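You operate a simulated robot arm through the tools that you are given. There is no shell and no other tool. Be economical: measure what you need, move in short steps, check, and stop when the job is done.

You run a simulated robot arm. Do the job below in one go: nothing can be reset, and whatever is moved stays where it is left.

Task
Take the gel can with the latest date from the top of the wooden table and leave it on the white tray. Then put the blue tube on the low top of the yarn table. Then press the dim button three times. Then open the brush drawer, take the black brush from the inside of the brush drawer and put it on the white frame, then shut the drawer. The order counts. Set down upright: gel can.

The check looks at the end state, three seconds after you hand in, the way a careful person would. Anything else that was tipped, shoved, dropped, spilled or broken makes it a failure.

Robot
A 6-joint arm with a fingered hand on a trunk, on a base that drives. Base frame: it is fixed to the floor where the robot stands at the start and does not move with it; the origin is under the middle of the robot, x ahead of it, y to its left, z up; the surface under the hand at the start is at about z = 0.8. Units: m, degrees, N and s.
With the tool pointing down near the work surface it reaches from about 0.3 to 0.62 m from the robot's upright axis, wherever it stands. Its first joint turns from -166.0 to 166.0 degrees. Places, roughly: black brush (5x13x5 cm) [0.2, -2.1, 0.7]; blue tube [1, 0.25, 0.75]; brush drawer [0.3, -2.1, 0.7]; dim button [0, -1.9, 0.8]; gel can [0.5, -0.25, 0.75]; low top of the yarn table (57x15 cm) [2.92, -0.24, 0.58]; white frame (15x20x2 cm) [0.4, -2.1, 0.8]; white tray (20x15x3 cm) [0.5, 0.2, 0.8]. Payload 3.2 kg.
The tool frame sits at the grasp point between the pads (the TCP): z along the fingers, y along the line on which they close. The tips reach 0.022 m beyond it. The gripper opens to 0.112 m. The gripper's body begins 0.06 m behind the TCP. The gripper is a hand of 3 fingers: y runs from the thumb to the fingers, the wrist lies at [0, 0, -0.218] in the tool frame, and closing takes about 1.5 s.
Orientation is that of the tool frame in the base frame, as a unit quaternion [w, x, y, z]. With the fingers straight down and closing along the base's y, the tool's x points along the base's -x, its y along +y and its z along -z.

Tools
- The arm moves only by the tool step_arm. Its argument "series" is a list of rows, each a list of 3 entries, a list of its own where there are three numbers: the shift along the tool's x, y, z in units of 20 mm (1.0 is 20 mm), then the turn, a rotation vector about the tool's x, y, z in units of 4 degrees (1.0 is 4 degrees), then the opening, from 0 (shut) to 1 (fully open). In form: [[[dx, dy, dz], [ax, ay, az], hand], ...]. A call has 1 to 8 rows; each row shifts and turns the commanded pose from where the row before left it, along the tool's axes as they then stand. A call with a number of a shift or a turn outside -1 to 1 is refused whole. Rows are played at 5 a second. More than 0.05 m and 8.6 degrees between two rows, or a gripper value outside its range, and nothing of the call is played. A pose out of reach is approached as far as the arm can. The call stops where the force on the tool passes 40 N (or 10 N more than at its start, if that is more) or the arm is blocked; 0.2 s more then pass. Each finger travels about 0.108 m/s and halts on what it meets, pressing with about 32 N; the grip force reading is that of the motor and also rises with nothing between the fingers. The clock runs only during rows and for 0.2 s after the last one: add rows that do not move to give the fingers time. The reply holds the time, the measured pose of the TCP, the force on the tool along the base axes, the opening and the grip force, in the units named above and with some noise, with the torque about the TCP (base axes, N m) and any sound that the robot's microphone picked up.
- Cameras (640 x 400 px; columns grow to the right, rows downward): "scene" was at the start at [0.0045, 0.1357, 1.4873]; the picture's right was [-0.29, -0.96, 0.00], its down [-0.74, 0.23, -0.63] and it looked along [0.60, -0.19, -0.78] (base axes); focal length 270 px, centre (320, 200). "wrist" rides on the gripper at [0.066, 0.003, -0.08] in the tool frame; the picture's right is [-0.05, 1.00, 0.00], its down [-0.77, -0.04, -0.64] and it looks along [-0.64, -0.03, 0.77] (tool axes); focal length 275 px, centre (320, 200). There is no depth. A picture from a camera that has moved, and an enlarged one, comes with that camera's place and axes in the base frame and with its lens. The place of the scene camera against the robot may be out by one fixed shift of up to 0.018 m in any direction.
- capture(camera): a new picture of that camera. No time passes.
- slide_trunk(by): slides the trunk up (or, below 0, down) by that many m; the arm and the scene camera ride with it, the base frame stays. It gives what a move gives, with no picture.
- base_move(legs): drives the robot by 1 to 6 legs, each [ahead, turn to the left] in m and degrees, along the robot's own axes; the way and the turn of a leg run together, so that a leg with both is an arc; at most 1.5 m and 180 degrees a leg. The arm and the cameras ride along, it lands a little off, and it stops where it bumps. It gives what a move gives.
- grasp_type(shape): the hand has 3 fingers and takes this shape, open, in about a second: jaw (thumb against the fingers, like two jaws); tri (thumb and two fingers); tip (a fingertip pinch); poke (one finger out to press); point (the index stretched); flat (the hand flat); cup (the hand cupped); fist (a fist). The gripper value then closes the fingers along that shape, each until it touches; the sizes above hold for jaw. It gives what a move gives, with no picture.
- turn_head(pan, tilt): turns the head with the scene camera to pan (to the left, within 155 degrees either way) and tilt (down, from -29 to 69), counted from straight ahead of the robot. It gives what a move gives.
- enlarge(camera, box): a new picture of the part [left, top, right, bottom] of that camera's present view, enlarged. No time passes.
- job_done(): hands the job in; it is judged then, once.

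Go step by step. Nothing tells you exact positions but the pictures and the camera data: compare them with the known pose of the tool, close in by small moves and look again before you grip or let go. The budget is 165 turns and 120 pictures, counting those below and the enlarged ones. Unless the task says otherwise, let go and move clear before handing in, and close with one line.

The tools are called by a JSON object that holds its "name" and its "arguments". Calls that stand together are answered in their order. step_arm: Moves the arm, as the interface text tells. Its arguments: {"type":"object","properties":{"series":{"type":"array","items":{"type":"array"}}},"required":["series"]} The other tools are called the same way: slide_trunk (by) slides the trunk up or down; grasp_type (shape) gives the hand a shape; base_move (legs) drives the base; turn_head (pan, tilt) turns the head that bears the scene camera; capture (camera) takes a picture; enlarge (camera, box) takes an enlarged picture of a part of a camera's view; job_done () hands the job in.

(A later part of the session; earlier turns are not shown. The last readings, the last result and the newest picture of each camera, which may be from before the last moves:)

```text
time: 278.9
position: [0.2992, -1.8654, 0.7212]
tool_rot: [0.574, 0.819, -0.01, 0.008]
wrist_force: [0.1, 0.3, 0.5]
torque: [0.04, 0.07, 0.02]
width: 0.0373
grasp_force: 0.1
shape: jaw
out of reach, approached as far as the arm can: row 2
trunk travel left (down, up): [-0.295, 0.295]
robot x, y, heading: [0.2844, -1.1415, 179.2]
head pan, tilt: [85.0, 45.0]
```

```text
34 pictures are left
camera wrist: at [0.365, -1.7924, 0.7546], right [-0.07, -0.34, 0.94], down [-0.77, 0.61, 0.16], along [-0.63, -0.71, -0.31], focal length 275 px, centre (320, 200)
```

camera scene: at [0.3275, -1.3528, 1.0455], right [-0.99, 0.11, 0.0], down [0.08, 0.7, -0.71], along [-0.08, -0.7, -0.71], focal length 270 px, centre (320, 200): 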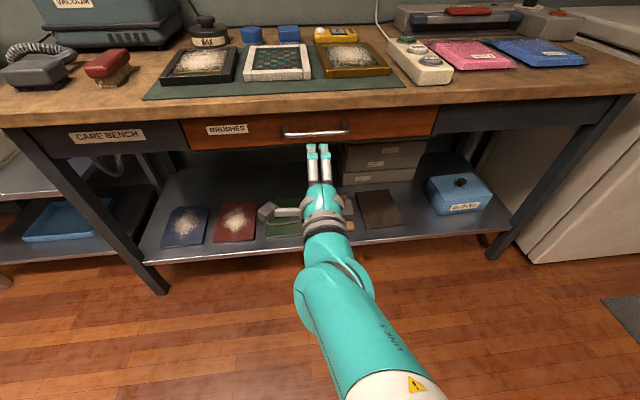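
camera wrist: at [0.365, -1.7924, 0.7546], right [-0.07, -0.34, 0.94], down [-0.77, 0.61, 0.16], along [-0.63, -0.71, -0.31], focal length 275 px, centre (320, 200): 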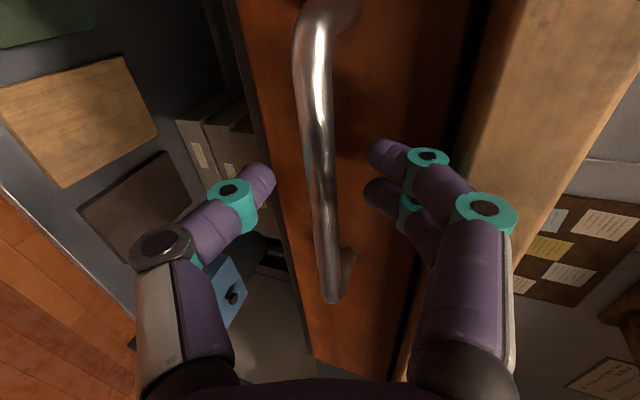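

{"name": "step_arm", "arguments": {"series": [[[0, 0.1, 0.4], [0, 0, 0], 0.33], [[0, 0, 0], [0, 0, 0], 0], [[0, 0, 0], [0, 0, 0], 0], [[0, 0, 0], [0, 0, 0], 0], [[0, 0, 0], [0, 0, 0], 0], [[0, 0, 0], [0, 0, 0], 0]]}}

{"name": "capture", "arguments": {"camera": "wrist"}}

```text
time: 280.3
position: [0.3005, -1.8748, 0.7192]
tool_rot: [0.572, 0.82, -0.008, 0.008]
wrist_force: [0.3, -0.7, -19.7]
torque: [0.01, 0.04, 0.03]
width: 0.0
grasp_force: 32.0
shape: jaw
trunk travel left (down, up): [-0.295, 0.295]
robot x, y, heading: [0.2875, -1.1465, 179.4]
head pan, tilt: [85.0, 45.0]
```

```text
33 pictures are left
camera wrist: at [0.3653, -1.8016, 0.7518], right [-0.07, -0.34, 0.94], down [-0.77, 0.61, 0.17], along [-0.63, -0.71, -0.31], focal length 275 px, centre (320, 200)
```

wrist: 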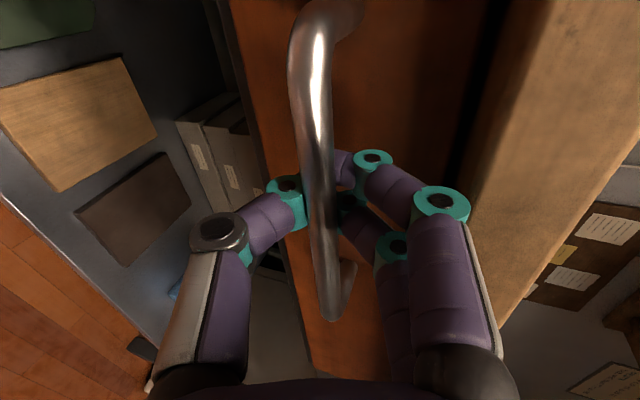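

The fingers have closed behind the bar, hooking it. Pulling the drawer straight out.

{"name": "step_arm", "arguments": {"series": [[[0, -0.17, -0.47], [0, 0, 0], 0], [[0, -0.25, -0.7], [0, 0, 0], 0], [[0, -0.335, -0.94], [0, 0, 0], 0], [[0, -0.335, -0.94], [0, 0, 0], 0], [[0, 0, 0], [0, 0, 0], 0]]}}

{"name": "capture", "arguments": {"camera": "scene"}}

```text
time: 281.6
position: [0.3045, -1.8145, 0.7186]
tool_rot: [0.567, 0.824, -0.013, 0.004]
wrist_force: [-9.8, 1.3, -19.2]
torque: [-0.05, 0.11, 0.05]
width: 0.0001
grasp_force: 32.1
shape: jaw
out of reach, approached as far as the arm can: row 4
trunk travel left (down, up): [-0.295, 0.295]
robot x, y, heading: [0.2866, -1.1423, 178.8]
head pan, tilt: [85.0, 45.0]
stopped in row 5: the force on the tool passed its limit at 42 N (the readings are from after the stop); the commanded pose is now the measured one
```

```text
32 pictures are left
camera scene: at [0.3253, -1.4045, 1.2652], right [-0.99, 0.11, 0.0], down [0.08, 0.7, -0.71], along [-0.08, -0.7, -0.71], focal length 270 px, centre (320, 200)
```

scene: 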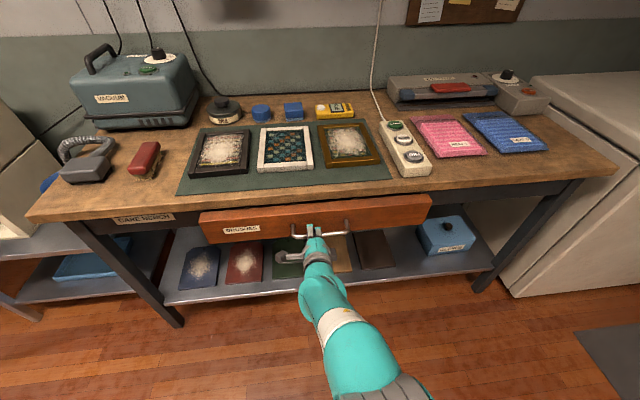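

It opened 6 cm. I'll keep pulling while letting the hand tilt downward, which extends the pull range.

{"name": "step_arm", "arguments": {"series": [[[0, 0, 0], [1, 0, 0], 0], [[0, -0.2, -0.45], [1, 0, 0], 0], [[0, -0.23, -0.45], [1, 0, 0], 0], [[0, -0.26, -0.43], [1, 0, 0], 0], [[0, -0.29, -0.41], [0, 0, 0], 0], [[0, 0, 0], [0, 0, 0], 0]]}}

```text
time: 282.9
position: [0.3046, -1.7826, 0.72]
tool_rot: [0.448, 0.894, -0.011, 0.006]
wrist_force: [-5.7, -0.7, -36.5]
torque: [-0.23, 0.07, 0.08]
width: 0.0001
grasp_force: 31.8
shape: jaw
out of reach, approached as far as the arm can: row 4
trunk travel left (down, up): [-0.295, 0.295]
robot x, y, heading: [0.2889, -1.1453, 178.8]
head pan, tilt: [85.0, 45.0]
```

{"name": "step_arm", "arguments": {"series": [[[0, -0.3, 0.2], [0, 0, 0], 0], [[0, -0.3, -0.4], [1, 0, 0], 0], [[0, -0.32, -0.38], [1, 0, 0], 0], [[0, -0.36, -0.35], [1, 0, 0], 0], [[0, -0.38, -0.33], [0, 0, 0], 0], [[0, -0.38, -0.33], [0, 0, 0], 0], [[0, 0, 0], [0, 0, 0], 0]]}}

```text
time: 284.6
position: [0.2998, -1.751, 0.7146]
tool_rot: [0.399, 0.917, -0.018, -0.005]
wrist_force: [13.3, -1.4, -8.2]
torque: [-0.04, 0.1, 0.01]
width: 0.0
grasp_force: 32.1
shape: jaw
out of reach, approached as far as the arm can: row 2, 3, 4
trunk travel left (down, up): [-0.295, 0.295]
robot x, y, heading: [0.2868, -1.1453, 178.6]
head pan, tilt: [85.0, 45.0]
```

{"name": "step_arm", "arguments": {"series": [[[0, -0.34, -0.37], [1, 0, 0], 0], [[0, -0.36, -0.34], [1, 0, 0], 0], [[0, -0.39, -0.31], [1, 0, 0], 0], [[0, -0.41, -0.28], [0, 0, 0], 0], [[0, -0.41, -0.28], [0, 0, 0], 0], [[0, -0.41, -0.28], [0, 0, 0], 0], [[0, 0, 0], [0, 0, 0], 0]]}}

{"name": "capture", "arguments": {"camera": "scene"}}

{"name": "capture", "arguments": {"camera": "wrist"}}

```text
time: 286.1
position: [0.2967, -1.7011, 0.7128]
tool_rot: [0.326, 0.945, -0.023, -0.009]
wrist_force: [2.4, 0.0, -8.7]
torque: [-0.04, 0.06, 0.05]
width: 0.0002
grasp_force: 31.8
shape: jaw
out of reach, approached as far as the arm can: row 1, 2
trunk travel left (down, up): [-0.295, 0.295]
robot x, y, heading: [0.2862, -1.1459, 179.0]
head pan, tilt: [85.0, 45.0]
```

```text
31 pictures are left
camera scene: at [0.327, -1.4033, 1.2653], right [-0.99, 0.11, 0.0], down [0.08, 0.7, -0.71], along [-0.08, -0.7, -0.71], focal length 270 px, centre (320, 200)
```

scene: 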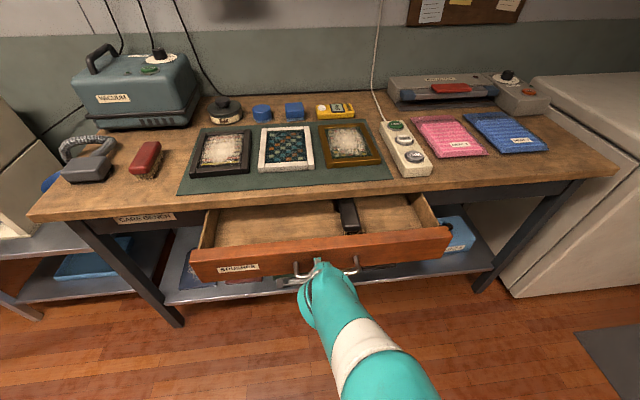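

```text
30 pictures are left
camera wrist: at [0.3646, -1.6584, 0.7783], right [-0.08, -0.78, 0.62], down [-0.75, 0.46, 0.48], along [-0.66, -0.42, -0.62], focal length 275 px, centre (320, 200)
```

wrist: 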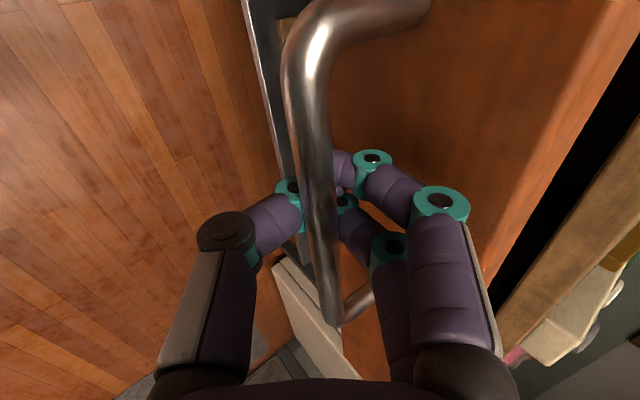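

Open 17 cm; the black brush's end shows. I'll pull further.

{"name": "step_arm", "arguments": {"series": [[[0, -0.4, -0.3], [0.5, 0, 0], 0], [[0, -0.6, -0.45], [0.5, 0, 0], 0], [[0, -0.65, -0.45], [0.5, 0, 0], 0], [[0, -0.65, -0.45], [0.5, 0, 0], 0], [[0, -0.65, -0.42], [0, 0, 0], 0], [[0, -0.65, -0.42], [0, 0, 0], 0], [[0, 0, 0], [0, 0, 0], 0]]}}

{"name": "capture", "arguments": {"camera": "scene"}}

```text
time: 287.8
position: [0.2987, -1.6144, 0.7141]
tool_rot: [0.257, 0.966, -0.024, -0.008]
wrist_force: [-25.3, 1.4, -31.9]
torque: [-0.17, -0.03, 0.22]
width: 0.0
grasp_force: 32.1
shape: jaw
trunk travel left (down, up): [-0.295, 0.295]
robot x, y, heading: [0.2866, -1.1452, 178.7]
head pan, tilt: [85.0, 45.0]
```

```text
29 pictures are left
camera scene: at [0.3239, -1.4049, 1.2648], right [-0.99, 0.11, 0.0], down [0.08, 0.7, -0.71], along [-0.07, -0.7, -0.71], focal length 270 px, centre (320, 200)
```

scene: 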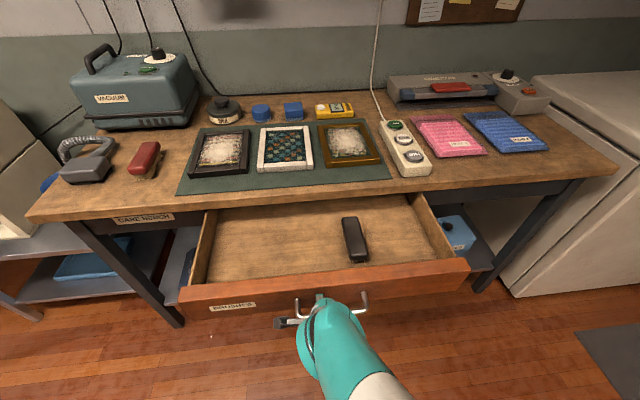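

The drawer is open and the brush fully visible. I release the handle and withdraw the hand along its own axis.

{"name": "step_arm", "arguments": {"series": [[[0, 0, 0], [0, 0, 0], 0.15], [[0, 0, 0], [0, 0, 0], 0.28], [[0, 0, 0], [0, 0, 0], 0.28], [[0, 0, 0], [0, 0, 0], 0.28], [[0, 0, -0.5], [0, 0, 0], 0.28], [[0, 0, -0.5], [0, 0, 0], 0.28], [[0, 0, -1], [0, 0, 0], 0.28], [[0, 0, -1], [0, 0, 0], 0.28]]}}

{"name": "capture", "arguments": {"camera": "wrist"}}

```text
time: 289.6
position: [0.3017, -1.5845, 0.7667]
tool_rot: [0.26, 0.965, -0.023, -0.008]
wrist_force: [-0.2, -0.1, -0.9]
torque: [0.0, -0.02, 0.0]
width: 0.0313
grasp_force: 0.0
shape: jaw
trunk travel left (down, up): [-0.295, 0.295]
robot x, y, heading: [0.2885, -1.1452, 178.8]
head pan, tilt: [85.0, 45.0]
```

```text
28 pictures are left
camera wrist: at [0.3697, -1.5504, 0.8388], right [-0.09, -0.86, 0.5], down [-0.75, 0.39, 0.53], along [-0.65, -0.33, -0.68], focal length 275 px, centre (320, 200)
```

wrist: 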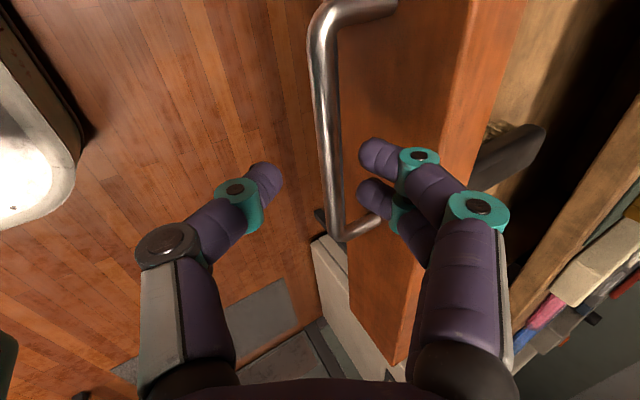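

Hand is clear of the handle. I raise it, return it to pointing down, then yaw it so the fingers close across the brush.

{"name": "step_arm", "arguments": {"series": [[[0, 0, -1], [0, 0, 0], 0.4], [[0, 0, -1], [0, 0, 0], 0.5], [[0, 0, -1], [0, 0, 0], 0.6], [[0, 0, -1], [0, 0, 0], 0.8], [[0, 0, -1], [1, 0, 0], 1], [[0, 0, -1], [1, 0, 0], 1], [[0, 0, -1], [1, 0, 0], 1], [[0, 0, -1], [1, 0, 0], 1]]}}

{"name": "step_arm", "arguments": {"series": [[[0, 0, -1], [1, 0, 0], 1], [[0, 0, 0], [1, 0, 0], 1], [[0, 0, 0], [1, 0, 0], 1], [[0, 0, 0], [0.4, 0, 0], 1], [[0, 0, 0], [0, 0, -1], 1], [[0, 0, 0], [0, 0, -1], 1], [[0, 0, 0], [0, 0, -1], 1], [[0, 0, 0], [0, 0, -1], 1]]}}

{"name": "step_arm", "arguments": {"series": [[[0, 0, 0], [0, 0, -1], 1], [[0, 0, 0], [0, 0, -1], 1], [[0, 0, 0], [0, 0, -1], 1], [[0, 0, 0], [0, 0, -1], 1], [[0, 0, 0], [0, 0, -1], 1], [[0, 0, 0], [0, 0, -1], 1], [[0, 0, 0], [0, 0, -1], 1], [[0, 0, 0], [0, 0, -1], 1]]}}

{"name": "step_arm", "arguments": {"series": [[[0, 0, 0], [0, 0, -1], 1], [[0, 0, 0], [0, 0, -1], 1], [[0, 0, 0], [0, 0, -1], 1], [[0, 0, 0], [0, 0, -1], 1], [[0, 0, 0], [0, 0, -1], 1], [[0, 0, 0], [0, 0, -1], 1], [[0, 0, 0], [0, 0, -1], 1], [[0, 0, 0], [0, 0, -1], 1]]}}

```text
time: 291.4
position: [0.3063, -1.5119, 0.9087]
tool_rot: [0.122, 0.992, -0.023, -0.005]
wrist_force: [-0.3, -0.6, 0.5]
torque: [0.03, 0.04, -0.05]
width: 0.1117
grasp_force: 0.1
shape: jaw
trunk travel left (down, up): [-0.295, 0.295]
robot x, y, heading: [0.2874, -1.1445, 179.0]
head pan, tilt: [85.0, 45.0]
```

```text
time: 293.1
position: [0.3053, -1.5073, 0.9279]
tool_rot: [0.006, 0.993, 0.116, -0.003]
wrist_force: [0.0, 0.5, -0.1]
torque: [-0.02, -0.03, 0.05]
width: 0.1117
grasp_force: 0.0
shape: jaw
trunk travel left (down, up): [-0.295, 0.295]
robot x, y, heading: [0.2865, -1.1439, 178.9]
head pan, tilt: [85.0, 45.0]
```

```text
time: 294.9
position: [0.3071, -1.5058, 0.9287]
tool_rot: [0.004, 0.923, 0.385, -0.005]
wrist_force: [0.7, -0.1, 0.5]
torque: [0.02, 0.01, -0.01]
width: 0.1119
grasp_force: 0.1
shape: jaw
trunk travel left (down, up): [-0.295, 0.295]
robot x, y, heading: [0.2886, -1.145, 179.0]
head pan, tilt: [85.0, 45.0]
```

```text
time: 296.8
position: [0.3062, -1.5071, 0.9288]
tool_rot: [0.002, 0.781, 0.625, -0.004]
wrist_force: [1.3, 0.4, -0.4]
torque: [-0.02, -0.01, -0.02]
width: 0.1118
grasp_force: 0.1
shape: jaw
trunk travel left (down, up): [-0.295, 0.295]
robot x, y, heading: [0.2857, -1.1461, 178.9]
head pan, tilt: [85.0, 45.0]
```

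{"name": "step_arm", "arguments": {"series": [[[0, 0, 0], [0, 0, -1], 1], [[0, 0, 0], [0, 0, -1], 1], [[0, 0, 0], [0, 0, -1], 1], [[0, 0, 0], [0, 0, -0.2], 1]]}}

{"name": "slide_trunk", "arguments": {"by": 0.2}}

{"name": "base_move", "arguments": {"legs": [[0, 31], [0.56, 0], [0, -30], [-0.55, 0]]}}

{"name": "turn_head", "arguments": {"pan": 85, "tilt": 55}}

{"name": "capture", "arguments": {"camera": "scene"}}

{"name": "capture", "arguments": {"camera": "wrist"}}

```text
time: 297.8
position: [0.3069, -1.506, 0.928]
tool_rot: [0.001, 0.707, 0.707, -0.005]
wrist_force: [0.1, 0.5, -0.7]
torque: [-0.01, 0.04, 0.01]
width: 0.112
grasp_force: 0.1
shape: jaw
trunk travel left (down, up): [-0.295, 0.295]
robot x, y, heading: [0.2863, -1.1469, 178.9]
head pan, tilt: [85.0, 45.0]
```

```text
time: 299.9
position: [0.3067, -1.5064, 1.1285]
tool_rot: [0.002, 0.707, 0.708, -0.005]
wrist_force: [0.5, -0.9, -0.7]
torque: [0.0, 0.05, 0.02]
width: 0.1117
grasp_force: 0.1
shape: jaw
trunk travel left (down, up): [-0.495, 0.095]
robot x, y, heading: [0.2868, -1.1439, 178.6]
head pan, tilt: [85.0, 45.0]
```

```text
time: 308.8
position: [0.3812, -1.779, 1.128]
tool_rot: [0.001, 0.703, 0.712, -0.005]
wrist_force: [1.1, -0.3, 0.4]
torque: [0.01, 0.0, 0.01]
width: 0.1121
grasp_force: 0.0
shape: jaw
trunk travel left (down, up): [-0.495, 0.095]
robot x, y, heading: [0.3583, -1.4195, 179.7]
head pan, tilt: [85.0, 45.0]
```

```text
time: 309.5
position: [0.3821, -1.7799, 1.1276]
tool_rot: [0.002, 0.702, 0.712, -0.004]
wrist_force: [-0.4, -0.7, 0.0]
torque: [-0.02, 0.03, 0.02]
width: 0.112
grasp_force: 0.1
shape: jaw
trunk travel left (down, up): [-0.495, 0.095]
robot x, y, heading: [0.359, -1.4155, 179.6]
head pan, tilt: [85.0, 55.0]
```

```text
27 pictures are left
camera scene: at [0.4018, -1.6656, 1.4521], right [-1.0, 0.09, 0.0], down [0.08, 0.82, -0.57], along [-0.05, -0.57, -0.82], focal length 270 px, centre (320, 200)
```

scene: 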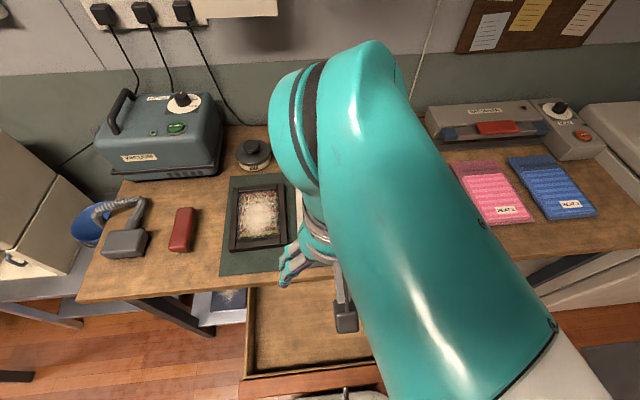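

```text
26 pictures are left
camera wrist: at [0.3839, -1.7126, 1.2088], right [1.0, -0.03, 0.0], down [-0.02, -0.77, 0.64], along [-0.03, -0.64, -0.77], focal length 275 px, centre (320, 200)
```

wrist: 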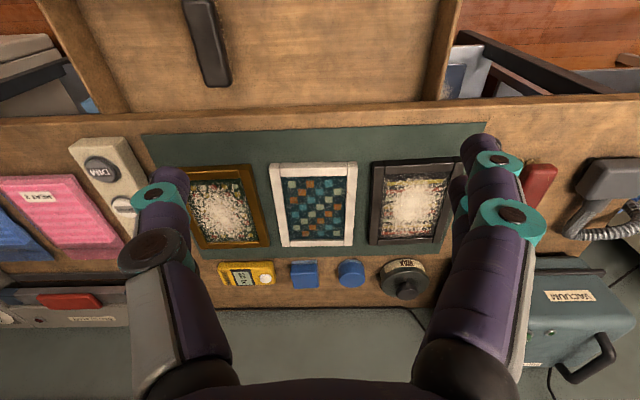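

Excellent view: the brush is at about (0.204, -1.78), lying along y, and the white frame's centre is at (0.357, -2.06). Moving over the brush.

{"name": "step_arm", "arguments": {"series": [[[0, -1, 0], [0, 0, 0], 1], [[0, -1, 0], [0, 0, 0], 1], [[0, -1, 0], [0, 0, 0], 1], [[0, -1, 0.5], [0, 0, 0], 1], [[0, -1, 1], [0, 0, 0], 1], [[0, -1, 1], [0, 0, 0], 1], [[0, -1, 1], [0, 0, 0], 1], [[0, -1, 1], [0, 0, 0], 1]]}}

{"name": "step_arm", "arguments": {"series": [[[0, -0.9, 1], [0, 0, 0], 1], [[0, 0, 1], [0, 0, 0], 1], [[0, 0, 1], [0, 0, 0], 1], [[0, 0, 1], [0, 0, 0], 1], [[0, 0, 1], [0, 0, 0], 1], [[0, 0, 1], [0, 0, 0], 1], [[0, 0, 0], [0, 0, 0], 1]]}}

{"name": "capture", "arguments": {"camera": "wrist"}}

```text
time: 311.3
position: [0.2214, -1.7819, 1.037]
tool_rot: [0.002, 0.702, 0.712, -0.005]
wrist_force: [-0.5, -0.3, -0.5]
torque: [-0.01, 0.0, -0.01]
width: 0.1119
grasp_force: 0.1
shape: jaw
trunk travel left (down, up): [-0.495, 0.095]
robot x, y, heading: [0.3559, -1.4166, 179.7]
head pan, tilt: [85.0, 55.0]
```

```text
time: 312.9
position: [0.2055, -1.7829, 0.9193]
tool_rot: [0.001, 0.703, 0.711, -0.006]
wrist_force: [-0.1, 0.2, 0.3]
torque: [-0.02, 0.01, 0.0]
width: 0.1119
grasp_force: 0.0
shape: jaw
trunk travel left (down, up): [-0.495, 0.095]
robot x, y, heading: [0.3553, -1.416, 179.3]
head pan, tilt: [85.0, 55.0]
```

```text
25 pictures are left
camera wrist: at [0.207, -1.7162, 0.9991], right [1.0, -0.03, 0.0], down [-0.02, -0.77, 0.64], along [-0.03, -0.64, -0.77], focal length 275 px, centre (320, 200)
```

wrist: 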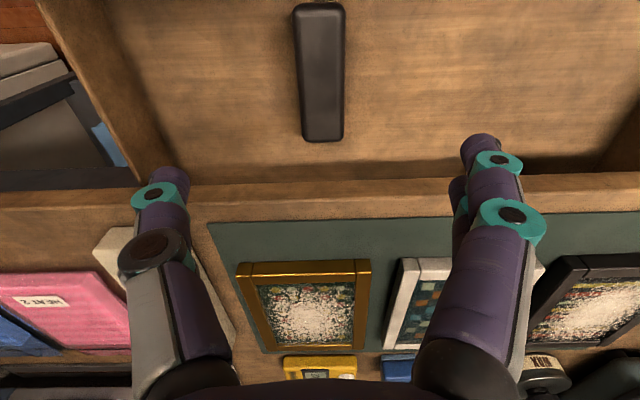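

The brush's top is at about z = 0.70 and its centre at (0.202, -1.80). Descending.

{"name": "step_arm", "arguments": {"series": [[[-0.6, -0.2, 1], [0, 0, 0], 1], [[0, 0, 1], [0, 0, 0], 1], [[0, 0, 1], [0, 0, 0], 1], [[0, 0, 1], [0, 0, 0], 1], [[0, 0, 1], [0, 0, 0], 1], [[0, 0, 1], [0, 0, 0], 1], [[0, 0, 1], [0, 0, 0], 1], [[0, 0, 1], [0, 0, 0], 1]]}}

{"name": "capture", "arguments": {"camera": "wrist"}}

```text
time: 314.7
position: [0.2013, -1.7973, 0.7588]
tool_rot: [0.001, 0.703, 0.711, -0.005]
wrist_force: [-0.3, 0.1, 0.5]
torque: [-0.03, -0.01, 0.0]
width: 0.1118
grasp_force: 0.1
shape: jaw
trunk travel left (down, up): [-0.495, 0.095]
robot x, y, heading: [0.3604, -1.418, 179.5]
head pan, tilt: [85.0, 55.0]
```

```text
24 pictures are left
camera wrist: at [0.2024, -1.7308, 0.8399], right [1.0, -0.03, 0.0], down [-0.02, -0.77, 0.64], along [-0.03, -0.64, -0.77], focal length 275 px, centre (320, 200)
```

wrist: 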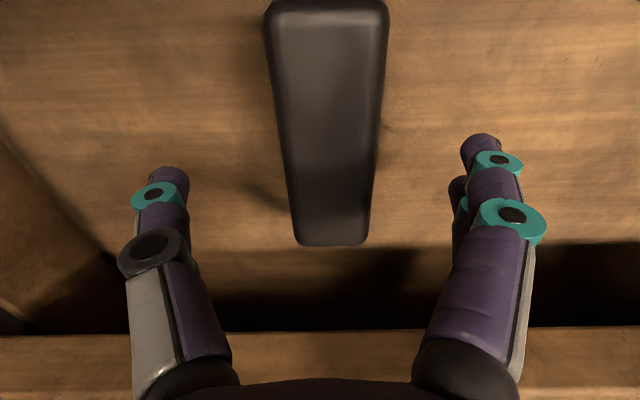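

{"name": "step_arm", "arguments": {"series": [[[0, 0.1, 1], [0, 0, 0], 1], [[0, 0, 1], [0, 0, 0], 1], [[0, 0, 0.8], [0, 0, 0], 1], [[0, 0, 0], [0, 0, 0], 1]]}}

{"name": "capture", "arguments": {"camera": "wrist"}}

```text
time: 315.7
position: [0.2002, -1.7989, 0.7032]
tool_rot: [0.002, 0.703, 0.711, -0.007]
wrist_force: [-1.9, -0.9, 12.8]
torque: [0.02, -0.45, -0.03]
width: 0.1119
grasp_force: 0.1
shape: jaw
trunk travel left (down, up): [-0.495, 0.095]
robot x, y, heading: [0.3614, -1.4146, 179.7]
head pan, tilt: [85.0, 55.0]
```

```text
23 pictures are left
camera wrist: at [0.2028, -1.7313, 0.7844], right [1.0, -0.03, 0.0], down [-0.02, -0.76, 0.64], along [-0.03, -0.64, -0.76], focal length 275 px, centre (320, 200)
```

wrist: 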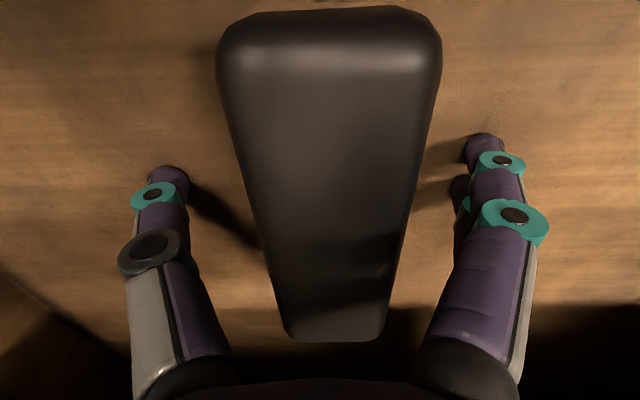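

Fingertips touch the drawer floor. I raise slightly and close on the brush.

{"name": "step_arm", "arguments": {"series": [[[0, 0.15, -0.3], [0, 0, 0], 1], [[0, 0, 0], [0, 0, 0], 0], [[0, 0, 0], [0, 0, 0], 0], [[0, 0, 0], [0, 0, 0], 0], [[0, 0, 0], [0, 0, 0], 0], [[0, 0, 0], [0, 0, 0], 0], [[0, 0, 0], [0, 0, 0], 0], [[0, 0, 0], [0, 0, 0], 0]]}}

{"name": "step_arm", "arguments": {"series": [[[0, 0, -0.5], [0, 0, 0], 0], [[0, 0, -1], [0, 0, 0], 0], [[0, 0, -1], [0, 0, 0], 0], [[0, 0, -1], [0, 0, 0], 0], [[0, 0, -1], [0, 0, 0], 0], [[0, 0, -1], [0, 0, 0], 0], [[0, 0, -1], [0, 0, 0], 0], [[0, 0, -1], [0, 0, 0], 0]]}}

{"name": "capture", "arguments": {"camera": "wrist"}}

```text
time: 317.5
position: [0.2032, -1.7977, 0.7098]
tool_rot: [0.002, 0.703, 0.711, -0.005]
wrist_force: [-0.1, 0.0, 0.8]
torque: [-0.04, 0.0, 0.05]
width: 0.0322
grasp_force: 32.5
shape: jaw
trunk travel left (down, up): [-0.495, 0.095]
robot x, y, heading: [0.3575, -1.4171, 179.5]
head pan, tilt: [85.0, 55.0]
```

```text
time: 319.3
position: [0.2041, -1.7944, 0.8582]
tool_rot: [0.002, 0.703, 0.711, -0.006]
wrist_force: [0.0, 0.0, -0.8]
torque: [-0.02, 0.0, 0.02]
width: 0.0318
grasp_force: 32.1
shape: jaw
trunk travel left (down, up): [-0.495, 0.095]
robot x, y, heading: [0.3535, -1.42, 179.5]
head pan, tilt: [85.0, 55.0]
```

```text
22 pictures are left
camera wrist: at [0.2064, -1.7284, 0.9393], right [1.0, -0.03, 0.0], down [-0.02, -0.77, 0.64], along [-0.03, -0.64, -0.77], focal length 275 px, centre (320, 200)
```

wrist: 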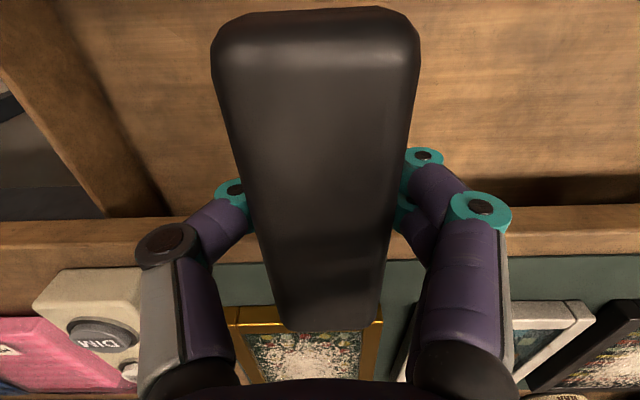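

Brush held. Raising via the trunk for reach margin, then moving over the white frame.

{"name": "slide_trunk", "arguments": {"by": 0.09}}

{"name": "step_arm", "arguments": {"series": [[[0, 1, 0], [0, 0, 0], 0], [[0, 1, 0], [0, 0, 0], 0], [[-0.5, 1, 0], [0, 0, 0], 0], [[-1, 1, 0], [0, 0, 0], 0], [[-1, 1, 0], [0, 0, 0], 0], [[-1, 1, 0], [0, 0, 0], 0], [[-1, 1, 0], [0, 0, 0], 0], [[-1, 0.6, 0], [0, 0, 0], 0]]}}

{"name": "step_arm", "arguments": {"series": [[[-1, 0, 0.3], [0, 0, 0], 0], [[-1, 0, 0.3], [0, 0, 0], 0], [[-1, 0, 0.3], [0, 0, 0], 0], [[-1, 0, 0.3], [0, 0, 0], 0], [[-1, 0, 0.3], [0, 0, 0], 0], [[-1, 0, 0.3], [0, 0, 0], 0], [[-0.4, 0, 0], [0, 0, 0], 0], [[0, 0, 0], [0, 0, 0], 0]]}}

{"name": "capture", "arguments": {"camera": "wrist"}}

{"name": "capture", "arguments": {"camera": "scene"}}

```text
time: 320.5
position: [0.203, -1.7936, 0.9487]
tool_rot: [0.001, 0.703, 0.711, -0.005]
wrist_force: [-0.5, -0.5, -1.6]
torque: [-0.04, -0.02, -0.01]
width: 0.032
grasp_force: 32.0
shape: jaw
trunk travel left (down, up): [-0.585, 0.005]
robot x, y, heading: [0.355, -1.4162, 179.5]
head pan, tilt: [85.0, 55.0]
```

```text
time: 322.3
position: [0.3555, -1.9028, 0.9481]
tool_rot: [0.001, 0.702, 0.712, -0.006]
wrist_force: [-0.6, 0.2, -0.5]
torque: [0.02, 0.03, -0.01]
width: 0.032
grasp_force: 32.0
shape: jaw
trunk travel left (down, up): [-0.585, 0.005]
robot x, y, heading: [0.3593, -1.4175, 179.8]
head pan, tilt: [85.0, 55.0]
```

```text
time: 324.1
position: [0.3617, -1.9747, 0.9117]
tool_rot: [0.001, 0.703, 0.712, -0.005]
wrist_force: [-0.4, 0.8, -1.0]
torque: [0.01, -0.03, 0.0]
width: 0.0318
grasp_force: 32.1
shape: jaw
out of reach, approached as far as the arm can: row 4, 5, 6, 7
trunk travel left (down, up): [-0.585, 0.005]
robot x, y, heading: [0.3571, -1.4167, 179.5]
head pan, tilt: [85.0, 55.0]
```

```text
21 pictures are left
camera wrist: at [0.3636, -1.9094, 0.9918], right [1.0, -0.03, 0.0], down [-0.02, -0.77, 0.64], along [-0.03, -0.64, -0.77], focal length 275 px, centre (320, 200)
```

wrist: 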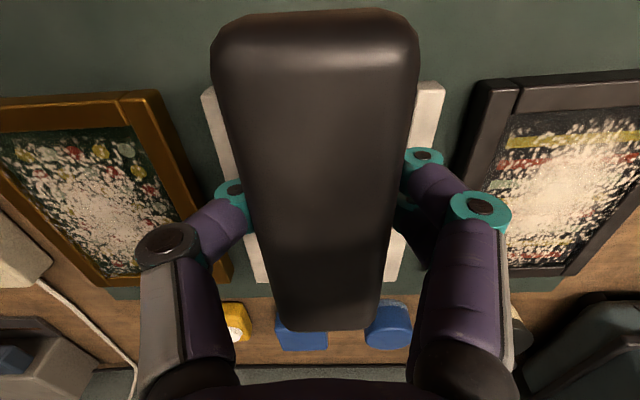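

```text
20 pictures are left
camera scene: at [0.4018, -1.6658, 1.542], right [-1.0, 0.09, 0.0], down [0.08, 0.82, -0.57], along [-0.05, -0.57, -0.82], focal length 270 px, centre (320, 200)
```

scene: 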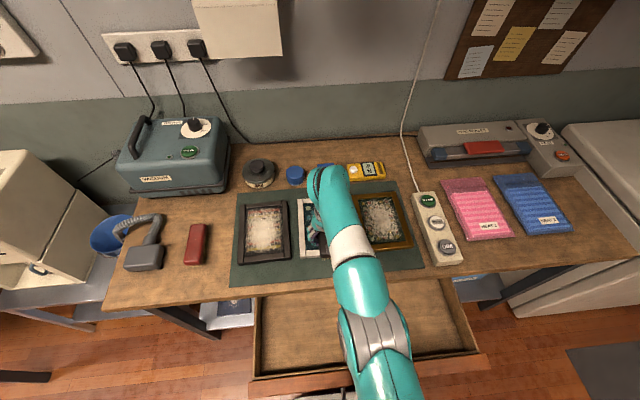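

The frame's centre is (0.360, -2.057) and I'm about 6 cm short. I'll retract, nudge the base closer, and extend again.

{"name": "step_arm", "arguments": {"series": [[[1, 0, -1], [0, 0, 0], 0], [[1, 0, -1], [0, 0, 0], 0], [[1, 0, -0.5], [0, 0, 0], 0], [[1, 0, 0], [0, 0, 0], 0], [[1, 0, 0], [0, 0, 0], 0], [[1, 0, 0], [0, 0, 0], 0], [[1, 0, 0], [0, 0, 0], 0], [[1, 0, 0], [0, 0, 0], 0]]}}

{"name": "base_move", "arguments": {"legs": [[0, 18], [0.22, 0], [0, -17.5], [-0.21, 0]]}}

```text
time: 325.9
position: [0.3596, -1.8163, 0.9599]
tool_rot: [0.002, 0.703, 0.711, -0.006]
wrist_force: [-0.1, 0.1, -1.0]
torque: [-0.01, 0.0, 0.02]
width: 0.0319
grasp_force: 31.7
shape: jaw
trunk travel left (down, up): [-0.585, 0.005]
robot x, y, heading: [0.3599, -1.4155, 179.4]
head pan, tilt: [85.0, 55.0]
```

```text
time: 330.9
position: [0.3578, -1.8834, 0.9602]
tool_rot: [0.001, 0.703, 0.711, -0.005]
wrist_force: [-0.2, 0.6, 0.0]
torque: [0.0, 0.02, 0.02]
width: 0.0314
grasp_force: 31.9
shape: jaw
trunk travel left (down, up): [-0.585, 0.005]
robot x, y, heading: [0.3539, -1.4826, 179.5]
head pan, tilt: [85.0, 55.0]
```

{"name": "step_arm", "arguments": {"series": [[[-1, 0, 0], [0, 0, 0], 0], [[-1, 0, 0], [0, 0, 0], 0], [[-1, 0, 0.3], [0, 0, 0], 0], [[-1, 0, 0.5], [0, 0, 0], 0], [[-1, 0, 0.5], [0, 0, 0], 0], [[-1, 0, 0.5], [0, 0, 0], 0], [[-1, 0, 0.6], [0, 0, 0], 0], [[-1, 0, 0.6], [0, 0, 0], 0]]}}

{"name": "capture", "arguments": {"camera": "wrist"}}

```text
time: 332.7
position: [0.3568, -2.043, 0.9]
tool_rot: [0.0, 0.702, 0.712, -0.004]
wrist_force: [0.8, 1.1, -0.7]
torque: [-0.01, -0.01, 0.0]
width: 0.0319
grasp_force: 31.9
shape: jaw
trunk travel left (down, up): [-0.585, 0.005]
robot x, y, heading: [0.3511, -1.4848, 179.3]
head pan, tilt: [85.0, 55.0]
```

```text
19 pictures are left
camera wrist: at [0.3591, -1.978, 0.9815], right [1.0, -0.04, -0.01], down [-0.02, -0.77, 0.64], along [-0.03, -0.64, -0.77], focal length 275 px, centre (320, 200)
```

wrist: 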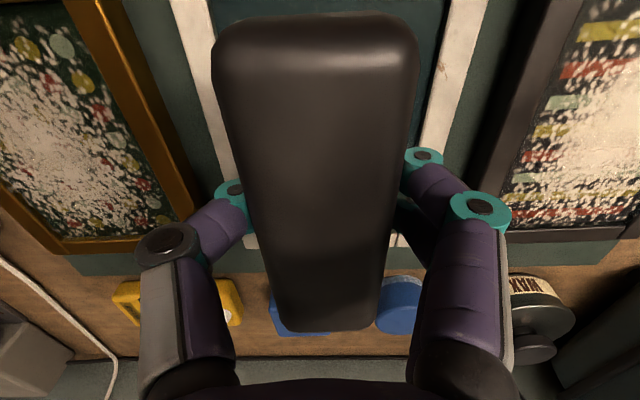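

Brush is over the frame. Lowering.

{"name": "step_arm", "arguments": {"series": [[[0, 0.1, 1], [0, 0, 0], 0], [[0, 0, 0.5], [0, 0, 0], 0], [[0, 0, 0.25], [0, 0, 0], 0], [[0, 0, 0], [0, 0, 0], 0]]}}

{"name": "step_arm", "arguments": {"series": [[[0, 0, 0.2], [0, 0, 0], 0], [[0, 0, 0], [0, 0, 0], 0]]}}

{"name": "step_arm", "arguments": {"series": [[[0, 0, 0.15], [0, 0, 0], 0], [[0, 0, 0], [0, 0, 0], 0]]}}

```text
time: 333.7
position: [0.36, -2.044, 0.8663]
tool_rot: [0.002, 0.704, 0.711, -0.006]
wrist_force: [-0.4, 1.0, 0.0]
torque: [0.0, 0.05, -0.02]
width: 0.0324
grasp_force: 31.8
shape: jaw
trunk travel left (down, up): [-0.585, 0.005]
robot x, y, heading: [0.3574, -1.4864, 179.5]
head pan, tilt: [85.0, 55.0]
```

```text
time: 334.3
position: [0.3616, -2.0437, 0.8628]
tool_rot: [0.002, 0.702, 0.712, -0.005]
wrist_force: [0.0, -0.3, -0.7]
torque: [-0.01, -0.01, 0.0]
width: 0.032
grasp_force: 31.8
shape: jaw
trunk travel left (down, up): [-0.585, 0.005]
robot x, y, heading: [0.3571, -1.4838, 179.8]
head pan, tilt: [85.0, 55.0]
```

```text
time: 334.9
position: [0.3603, -2.0426, 0.8605]
tool_rot: [0.003, 0.703, 0.711, -0.004]
wrist_force: [-0.5, 0.2, -0.1]
torque: [0.0, -0.01, 0.01]
width: 0.0317
grasp_force: 32.3
shape: jaw
trunk travel left (down, up): [-0.585, 0.005]
robot x, y, heading: [0.357, -1.4871, 179.5]
head pan, tilt: [85.0, 55.0]
```

{"name": "step_arm", "arguments": {"series": [[[0, 0, 0.15], [0, 0, 0], 0], [[0, 0, 0], [0, 0, 0], 0]]}}

{"name": "step_arm", "arguments": {"series": [[[0, 0, 0.15], [0, 0, 0], 0], [[0, 0, 0], [0, 0, 0], 0]]}}

{"name": "capture", "arguments": {"camera": "wrist"}}

```text
time: 335.5
position: [0.361, -2.0436, 0.8556]
tool_rot: [0.002, 0.703, 0.711, -0.006]
wrist_force: [0.7, 0.2, -1.6]
torque: [0.0, -0.02, -0.04]
width: 0.0317
grasp_force: 32.1
shape: jaw
trunk travel left (down, up): [-0.585, 0.005]
robot x, y, heading: [0.3526, -1.4841, 179.7]
head pan, tilt: [85.0, 55.0]
```

```text
time: 336.1
position: [0.3602, -2.0425, 0.8534]
tool_rot: [0.002, 0.704, 0.711, -0.005]
wrist_force: [0.6, 0.2, -1.6]
torque: [0.01, -0.03, 0.02]
width: 0.0317
grasp_force: 31.7
shape: jaw
trunk travel left (down, up): [-0.585, 0.005]
robot x, y, heading: [0.3549, -1.4812, 179.5]
head pan, tilt: [85.0, 55.0]
```

```text
18 pictures are left
camera wrist: at [0.3625, -1.9773, 0.9338], right [1.0, -0.04, 0.0], down [-0.03, -0.76, 0.64], along [-0.03, -0.64, -0.77], focal length 275 px, centre (320, 200)
```

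wrist: 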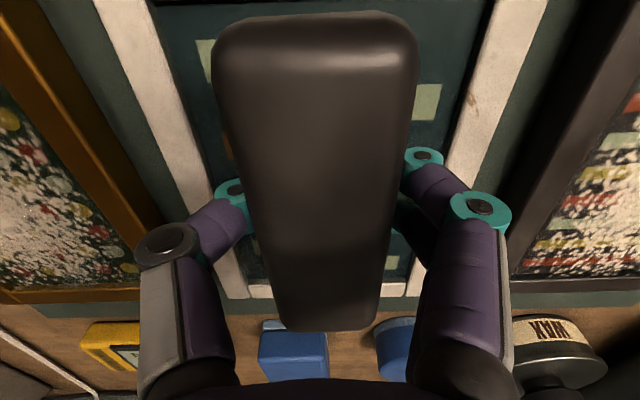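

{"name": "step_arm", "arguments": {"series": [[[0, 0, 0.15], [0, 0, 0], 0], [[0, 0, 0], [0, 0, 0], 0]]}}

{"name": "step_arm", "arguments": {"series": [[[0, 0, 0.12], [0, 0, 0], 0], [[0, 0, 0], [0, 0, 0], 0]]}}

{"name": "step_arm", "arguments": {"series": [[[0, 0, 0.1], [0, 0, 0], 0], [[0, 0, 0], [0, 0, 0], 0]]}}

```text
time: 336.7
position: [0.3602, -2.0429, 0.8496]
tool_rot: [0.002, 0.703, 0.711, -0.005]
wrist_force: [-0.2, -0.3, -2.1]
torque: [0.01, 0.03, 0.01]
width: 0.0318
grasp_force: 31.4
shape: jaw
trunk travel left (down, up): [-0.585, 0.005]
robot x, y, heading: [0.3573, -1.4842, 179.6]
head pan, tilt: [85.0, 55.0]
```

```text
time: 337.3
position: [0.3599, -2.0437, 0.8478]
tool_rot: [0.002, 0.703, 0.711, -0.005]
wrist_force: [0.4, 0.5, -1.3]
torque: [0.01, -0.04, 0.01]
width: 0.0318
grasp_force: 32.0
shape: jaw
trunk travel left (down, up): [-0.585, 0.005]
robot x, y, heading: [0.354, -1.481, 179.5]
head pan, tilt: [85.0, 55.0]
```

```text
time: 337.9
position: [0.3616, -2.042, 0.8471]
tool_rot: [0.003, 0.703, 0.711, -0.006]
wrist_force: [-0.5, -1.3, 7.2]
torque: [-0.02, -0.13, -0.03]
width: 0.0323
grasp_force: 32.1
shape: jaw
trunk travel left (down, up): [-0.585, 0.005]
robot x, y, heading: [0.3541, -1.4826, 179.6]
head pan, tilt: [85.0, 55.0]
```

Contact with the frame. Easing up a hair, opening slightly and lifting.

{"name": "step_arm", "arguments": {"series": [[[0, 0, -0.05], [0, 0, 0], 0.35], [[0, 0, 0], [0, 0, 0], 0.45], [[0, 0, 0], [0, 0, 0], 0.5], [[0, 0, 0], [0, 0, 0], 0.5], [[0, 0, -0.5], [0, 0, 0], 0.5], [[0, 0, -0.5], [0, 0, 0], 0.5], [[0, 0, -1], [0, 0, 0], 0.5], [[0, 0, -1], [0, 0, 0], 0.5]]}}

{"name": "capture", "arguments": {"camera": "wrist"}}

```text
time: 339.7
position: [0.3602, -2.0434, 0.9076]
tool_rot: [0.002, 0.703, 0.711, -0.006]
wrist_force: [-0.7, 0.2, 0.0]
torque: [0.03, 0.0, 0.03]
width: 0.0553
grasp_force: 0.0
shape: jaw
trunk travel left (down, up): [-0.585, 0.005]
robot x, y, heading: [0.3574, -1.483, 179.4]
head pan, tilt: [85.0, 55.0]
```

```text
17 pictures are left
camera wrist: at [0.362, -1.9775, 0.9883], right [1.0, -0.04, 0.0], down [-0.03, -0.76, 0.64], along [-0.03, -0.64, -0.77], focal length 275 px, centre (320, 200)
```

wrist: 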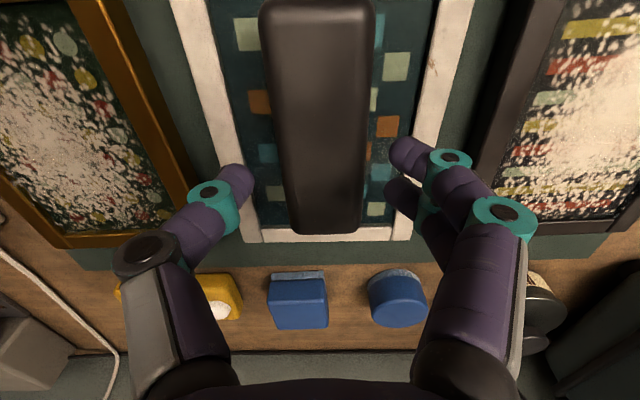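

The brush rests inside the white frame. Next I retract, move the base back out, and push the drawer shut.

{"name": "step_arm", "arguments": {"series": [[[0, 0, -1], [0, 0, 0], 0.5], [[0.5, 0, -1], [0, 0, 0], 0.5], [[1, 0, -1], [0, 0, 0], 0.5], [[1, 0, -1], [0, 0, 0], 0.5], [[1, 0, -1], [0, 0, 0], 0.5], [[1, 0, -1], [0, 0, 0], 0.5], [[1, 0, -1], [0, 0, 0], 0.5], [[1, 0, -1], [0, 0, 0], 0.5]]}}

{"name": "step_arm", "arguments": {"series": [[[1, 0, 0], [0, 0, 0], 0.12], [[1, 0, 0], [0, 0, 0], 0.12], [[1, 0, 0], [0, 0, 0], 0.12], [[0, 0, 0], [0, 0, 0], 0.12]]}}

{"name": "base_move", "arguments": {"legs": [[0, -30], [0.56, 0], [0, 30.5], [-0.43, 0]]}}

{"name": "capture", "arguments": {"camera": "scene"}}

```text
time: 341.5
position: [0.3707, -2.0036, 1.0802]
tool_rot: [0.001, 0.704, 0.71, -0.004]
wrist_force: [0.2, 0.1, -0.1]
torque: [-0.02, -0.01, -0.04]
width: 0.0554
grasp_force: 0.0
shape: jaw
out of reach, approached as far as the arm can: row 3, 4, 5, 6, 7, 8
trunk travel left (down, up): [-0.585, 0.005]
robot x, y, heading: [0.3531, -1.4835, 179.8]
head pan, tilt: [85.0, 55.0]
```

```text
time: 342.5
position: [0.376, -1.9999, 1.0902]
tool_rot: [0.001, 0.703, 0.712, -0.005]
wrist_force: [0.0, 0.2, -0.2]
torque: [-0.04, 0.03, 0.06]
width: 0.0138
grasp_force: 0.0
shape: jaw
out of reach, approached as far as the arm can: row 1, 2, 3
trunk travel left (down, up): [-0.585, 0.005]
robot x, y, heading: [0.3551, -1.4833, 179.6]
head pan, tilt: [85.0, 55.0]
```

```text
time: 350.9
position: [0.3231, -1.7166, 1.0899]
tool_rot: [0.002, 0.706, 0.708, -0.005]
wrist_force: [-0.1, 0.4, 0.8]
torque: [0.02, 0.0, 0.01]
width: 0.0139
grasp_force: 0.1
shape: jaw
trunk travel left (down, up): [-0.585, 0.005]
robot x, y, heading: [0.3044, -1.204, 179.3]
head pan, tilt: [85.0, 55.0]
```

```text
16 pictures are left
camera scene: at [0.3492, -1.4513, 1.542], right [-0.99, 0.1, 0.0], down [0.08, 0.81, -0.57], along [-0.06, -0.57, -0.82], focal length 270 px, centre (320, 200)
```

scene: 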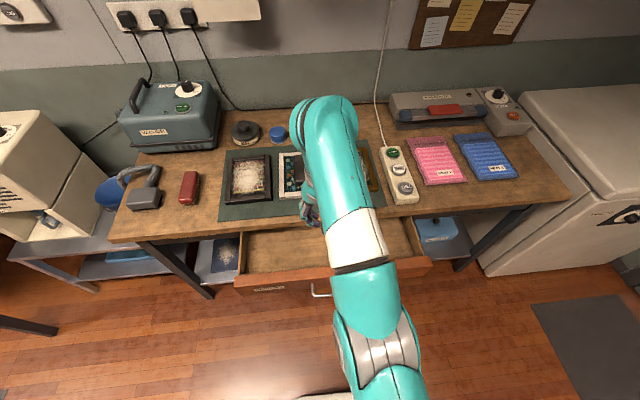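

{"name": "step_arm", "arguments": {"series": [[[1, 0, 0.5], [0, 0, 0], 0.12], [[1, 0, 0], [0, 0, 0], 0.12], [[1, 0, 0], [0, 0, 0], 0.12], [[1, 0, 0], [0, 0, 0], 0.12], [[1, 0, 0], [0, 0, 0], 0.12], [[1, 0, 0], [0, 0, 0], 0.12], [[1, 0, 0], [0, 0, 0], 0.12], [[1, 0, 0], [0, 0, 0], 0.12]]}}

{"name": "capture", "arguments": {"camera": "wrist"}}

```text
time: 352.7
position: [0.3231, -1.7154, 1.0943]
tool_rot: [0.0, 0.705, 0.709, -0.004]
wrist_force: [-0.1, 0.1, 0.2]
torque: [0.01, 0.03, 0.0]
width: 0.0136
grasp_force: 0.1
shape: jaw
out of reach, approached as far as the arm can: row 1, 2, 3, 4, 5, 6, 7, 8
trunk travel left (down, up): [-0.585, 0.005]
robot x, y, heading: [0.3021, -1.1998, 179.2]
head pan, tilt: [85.0, 55.0]
```

```text
15 pictures are left
camera wrist: at [0.3261, -1.649, 1.1741], right [1.0, -0.04, 0.0], down [-0.03, -0.77, 0.64], along [-0.03, -0.64, -0.77], focal length 275 px, centre (320, 200)
```

wrist: 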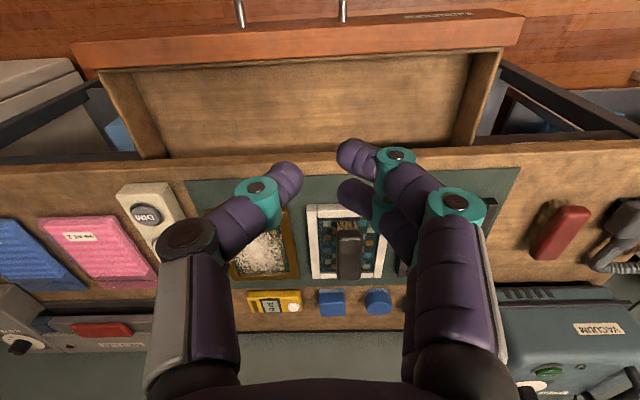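

The arm is stuck at its straightened limit. I'll try moving straight down.

{"name": "step_arm", "arguments": {"series": [[[0, 0, 1], [0, 0, 0], 0.12], [[0, 0, 1], [0, 0, 0], 0.12], [[0, 0, 1], [0, 0, 0], 0.12], [[0, 0, 1], [0, 0, 0], 0.12]]}}

```text
time: 353.7
position: [0.3273, -1.7378, 1.0219]
tool_rot: [0.001, 0.706, 0.709, -0.003]
wrist_force: [-0.8, 0.3, 0.0]
torque: [0.0, -0.03, -0.02]
width: 0.0136
grasp_force: 0.1
shape: jaw
out of reach, approached as far as the arm can: row 1, 2, 3, 4
trunk travel left (down, up): [-0.585, 0.005]
robot x, y, heading: [0.3063, -1.2031, 179.1]
head pan, tilt: [85.0, 55.0]
```

{"name": "step_arm", "arguments": {"series": [[[-1, 0, 0], [0, 0, 0], 0.12], [[-1, 0, 0], [0, 0, 0], 0.12], [[-1, 0, 0], [0, 0, 0], 0.12], [[-1, 0, 0], [0, 0, 0], 0.12], [[-1, 0, 0], [0, 0, 0], 0.12], [[-1, 0, 0], [0, 0, 0], 0.12], [[-1, 0, 0], [0, 0, 0], 0.12], [[-1, 0, 0], [0, 0, 0], 0.12]]}}

```text
time: 355.5
position: [0.33, -1.7414, 1.0202]
tool_rot: [0.001, 0.705, 0.709, -0.005]
wrist_force: [0.3, -0.4, -1.1]
torque: [-0.01, 0.01, 0.0]
width: 0.0138
grasp_force: 0.1
shape: jaw
out of reach, approached as far as the arm can: row 1, 2, 3, 4, 5, 6, 7, 8
trunk travel left (down, up): [-0.585, 0.005]
robot x, y, heading: [0.3058, -1.2019, 179.0]
head pan, tilt: [85.0, 55.0]
```

{"name": "step_arm", "arguments": {"series": [[[0, 0, 0.5], [0, -1, 0], 0.12], [[0, 0, 0.5], [0, -1, 0], 0.12], [[0, 0, 0.5], [0, -1, 0], 0.12], [[0, 0, 0.5], [0, -1, 0], 0.12]]}}

```text
time: 356.5
position: [0.3393, -1.8051, 0.9912]
tool_rot: [0.099, 0.698, 0.702, -0.101]
wrist_force: [-0.5, -0.4, 0.5]
torque: [0.01, 0.03, -0.02]
width: 0.0137
grasp_force: 0.0
shape: jaw
out of reach, approached as far as the arm can: row 1, 2, 3, 4
trunk travel left (down, up): [-0.585, 0.005]
robot x, y, heading: [0.3068, -1.202, 179.0]
head pan, tilt: [85.0, 55.0]
```

{"name": "step_arm", "arguments": {"series": [[[0.28, 0, 0.96], [0, 0, 0], 0.12], [[0.28, 0, 0.96], [0, 0, 0], 0.12], [[0.96, 0, -0.28], [0, 0, 0], 0.12], [[0.96, 0, -0.28], [0, 0, 0], 0.12], [[0.96, 0, -0.28], [0, 0, 0], 0.12], [[0.96, 0, -0.28], [0, 0, 0], 0.12], [[0, 0, 0], [0, 0, 0], 0.12]]}}

```text
time: 358.1
position: [0.3423, -1.7527, 0.9528]
tool_rot: [0.1, 0.698, 0.702, -0.104]
wrist_force: [-0.5, -0.5, -0.2]
torque: [-0.03, -0.02, 0.03]
width: 0.0139
grasp_force: 0.0
shape: jaw
out of reach, approached as far as the arm can: row 1, 3, 4
trunk travel left (down, up): [-0.585, 0.005]
robot x, y, heading: [0.305, -1.1969, 179.0]
head pan, tilt: [85.0, 55.0]
```

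Unstuck. Continuing to retract inward to get in front of the drawer.

{"name": "step_arm", "arguments": {"series": [[[0.96, 0, -0.28], [0, 0, 0], 0.12], [[0.96, 0, -0.28], [0, 0, 0], 0.12], [[0.96, 0, -0.28], [0, 0, 0], 0.12], [[0.96, 0, -0.28], [0, 0, 0], 0.12], [[0.96, -0.3, -0.28], [0, 0, 0], 0.12], [[0.96, -0.3, -0.28], [0, 0, 0], 0.12], [[0.96, -0.3, -0.28], [0, 0, 0], 0.12], [[0.96, -0.3, -0.28], [0, 0, 0], 0.12]]}}

{"name": "capture", "arguments": {"camera": "wrist"}}

```text
time: 359.9
position: [0.3179, -1.59, 0.9533]
tool_rot: [0.1, 0.699, 0.701, -0.103]
wrist_force: [0.2, 0.0, -0.2]
torque: [-0.01, 0.03, 0.01]
width: 0.0139
grasp_force: 0.0
shape: jaw
trunk travel left (down, up): [-0.585, 0.005]
robot x, y, heading: [0.3063, -1.2035, 179.0]
head pan, tilt: [85.0, 55.0]
```

```text
14 pictures are left
camera wrist: at [0.3195, -1.5042, 1.0138], right [1.0, -0.04, 0.01], down [-0.03, -0.56, 0.83], along [-0.03, -0.83, -0.56], focal length 275 px, centre (320, 200)
```

wrist: 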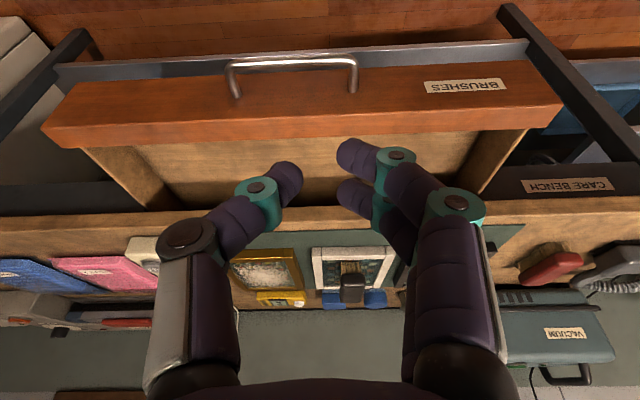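

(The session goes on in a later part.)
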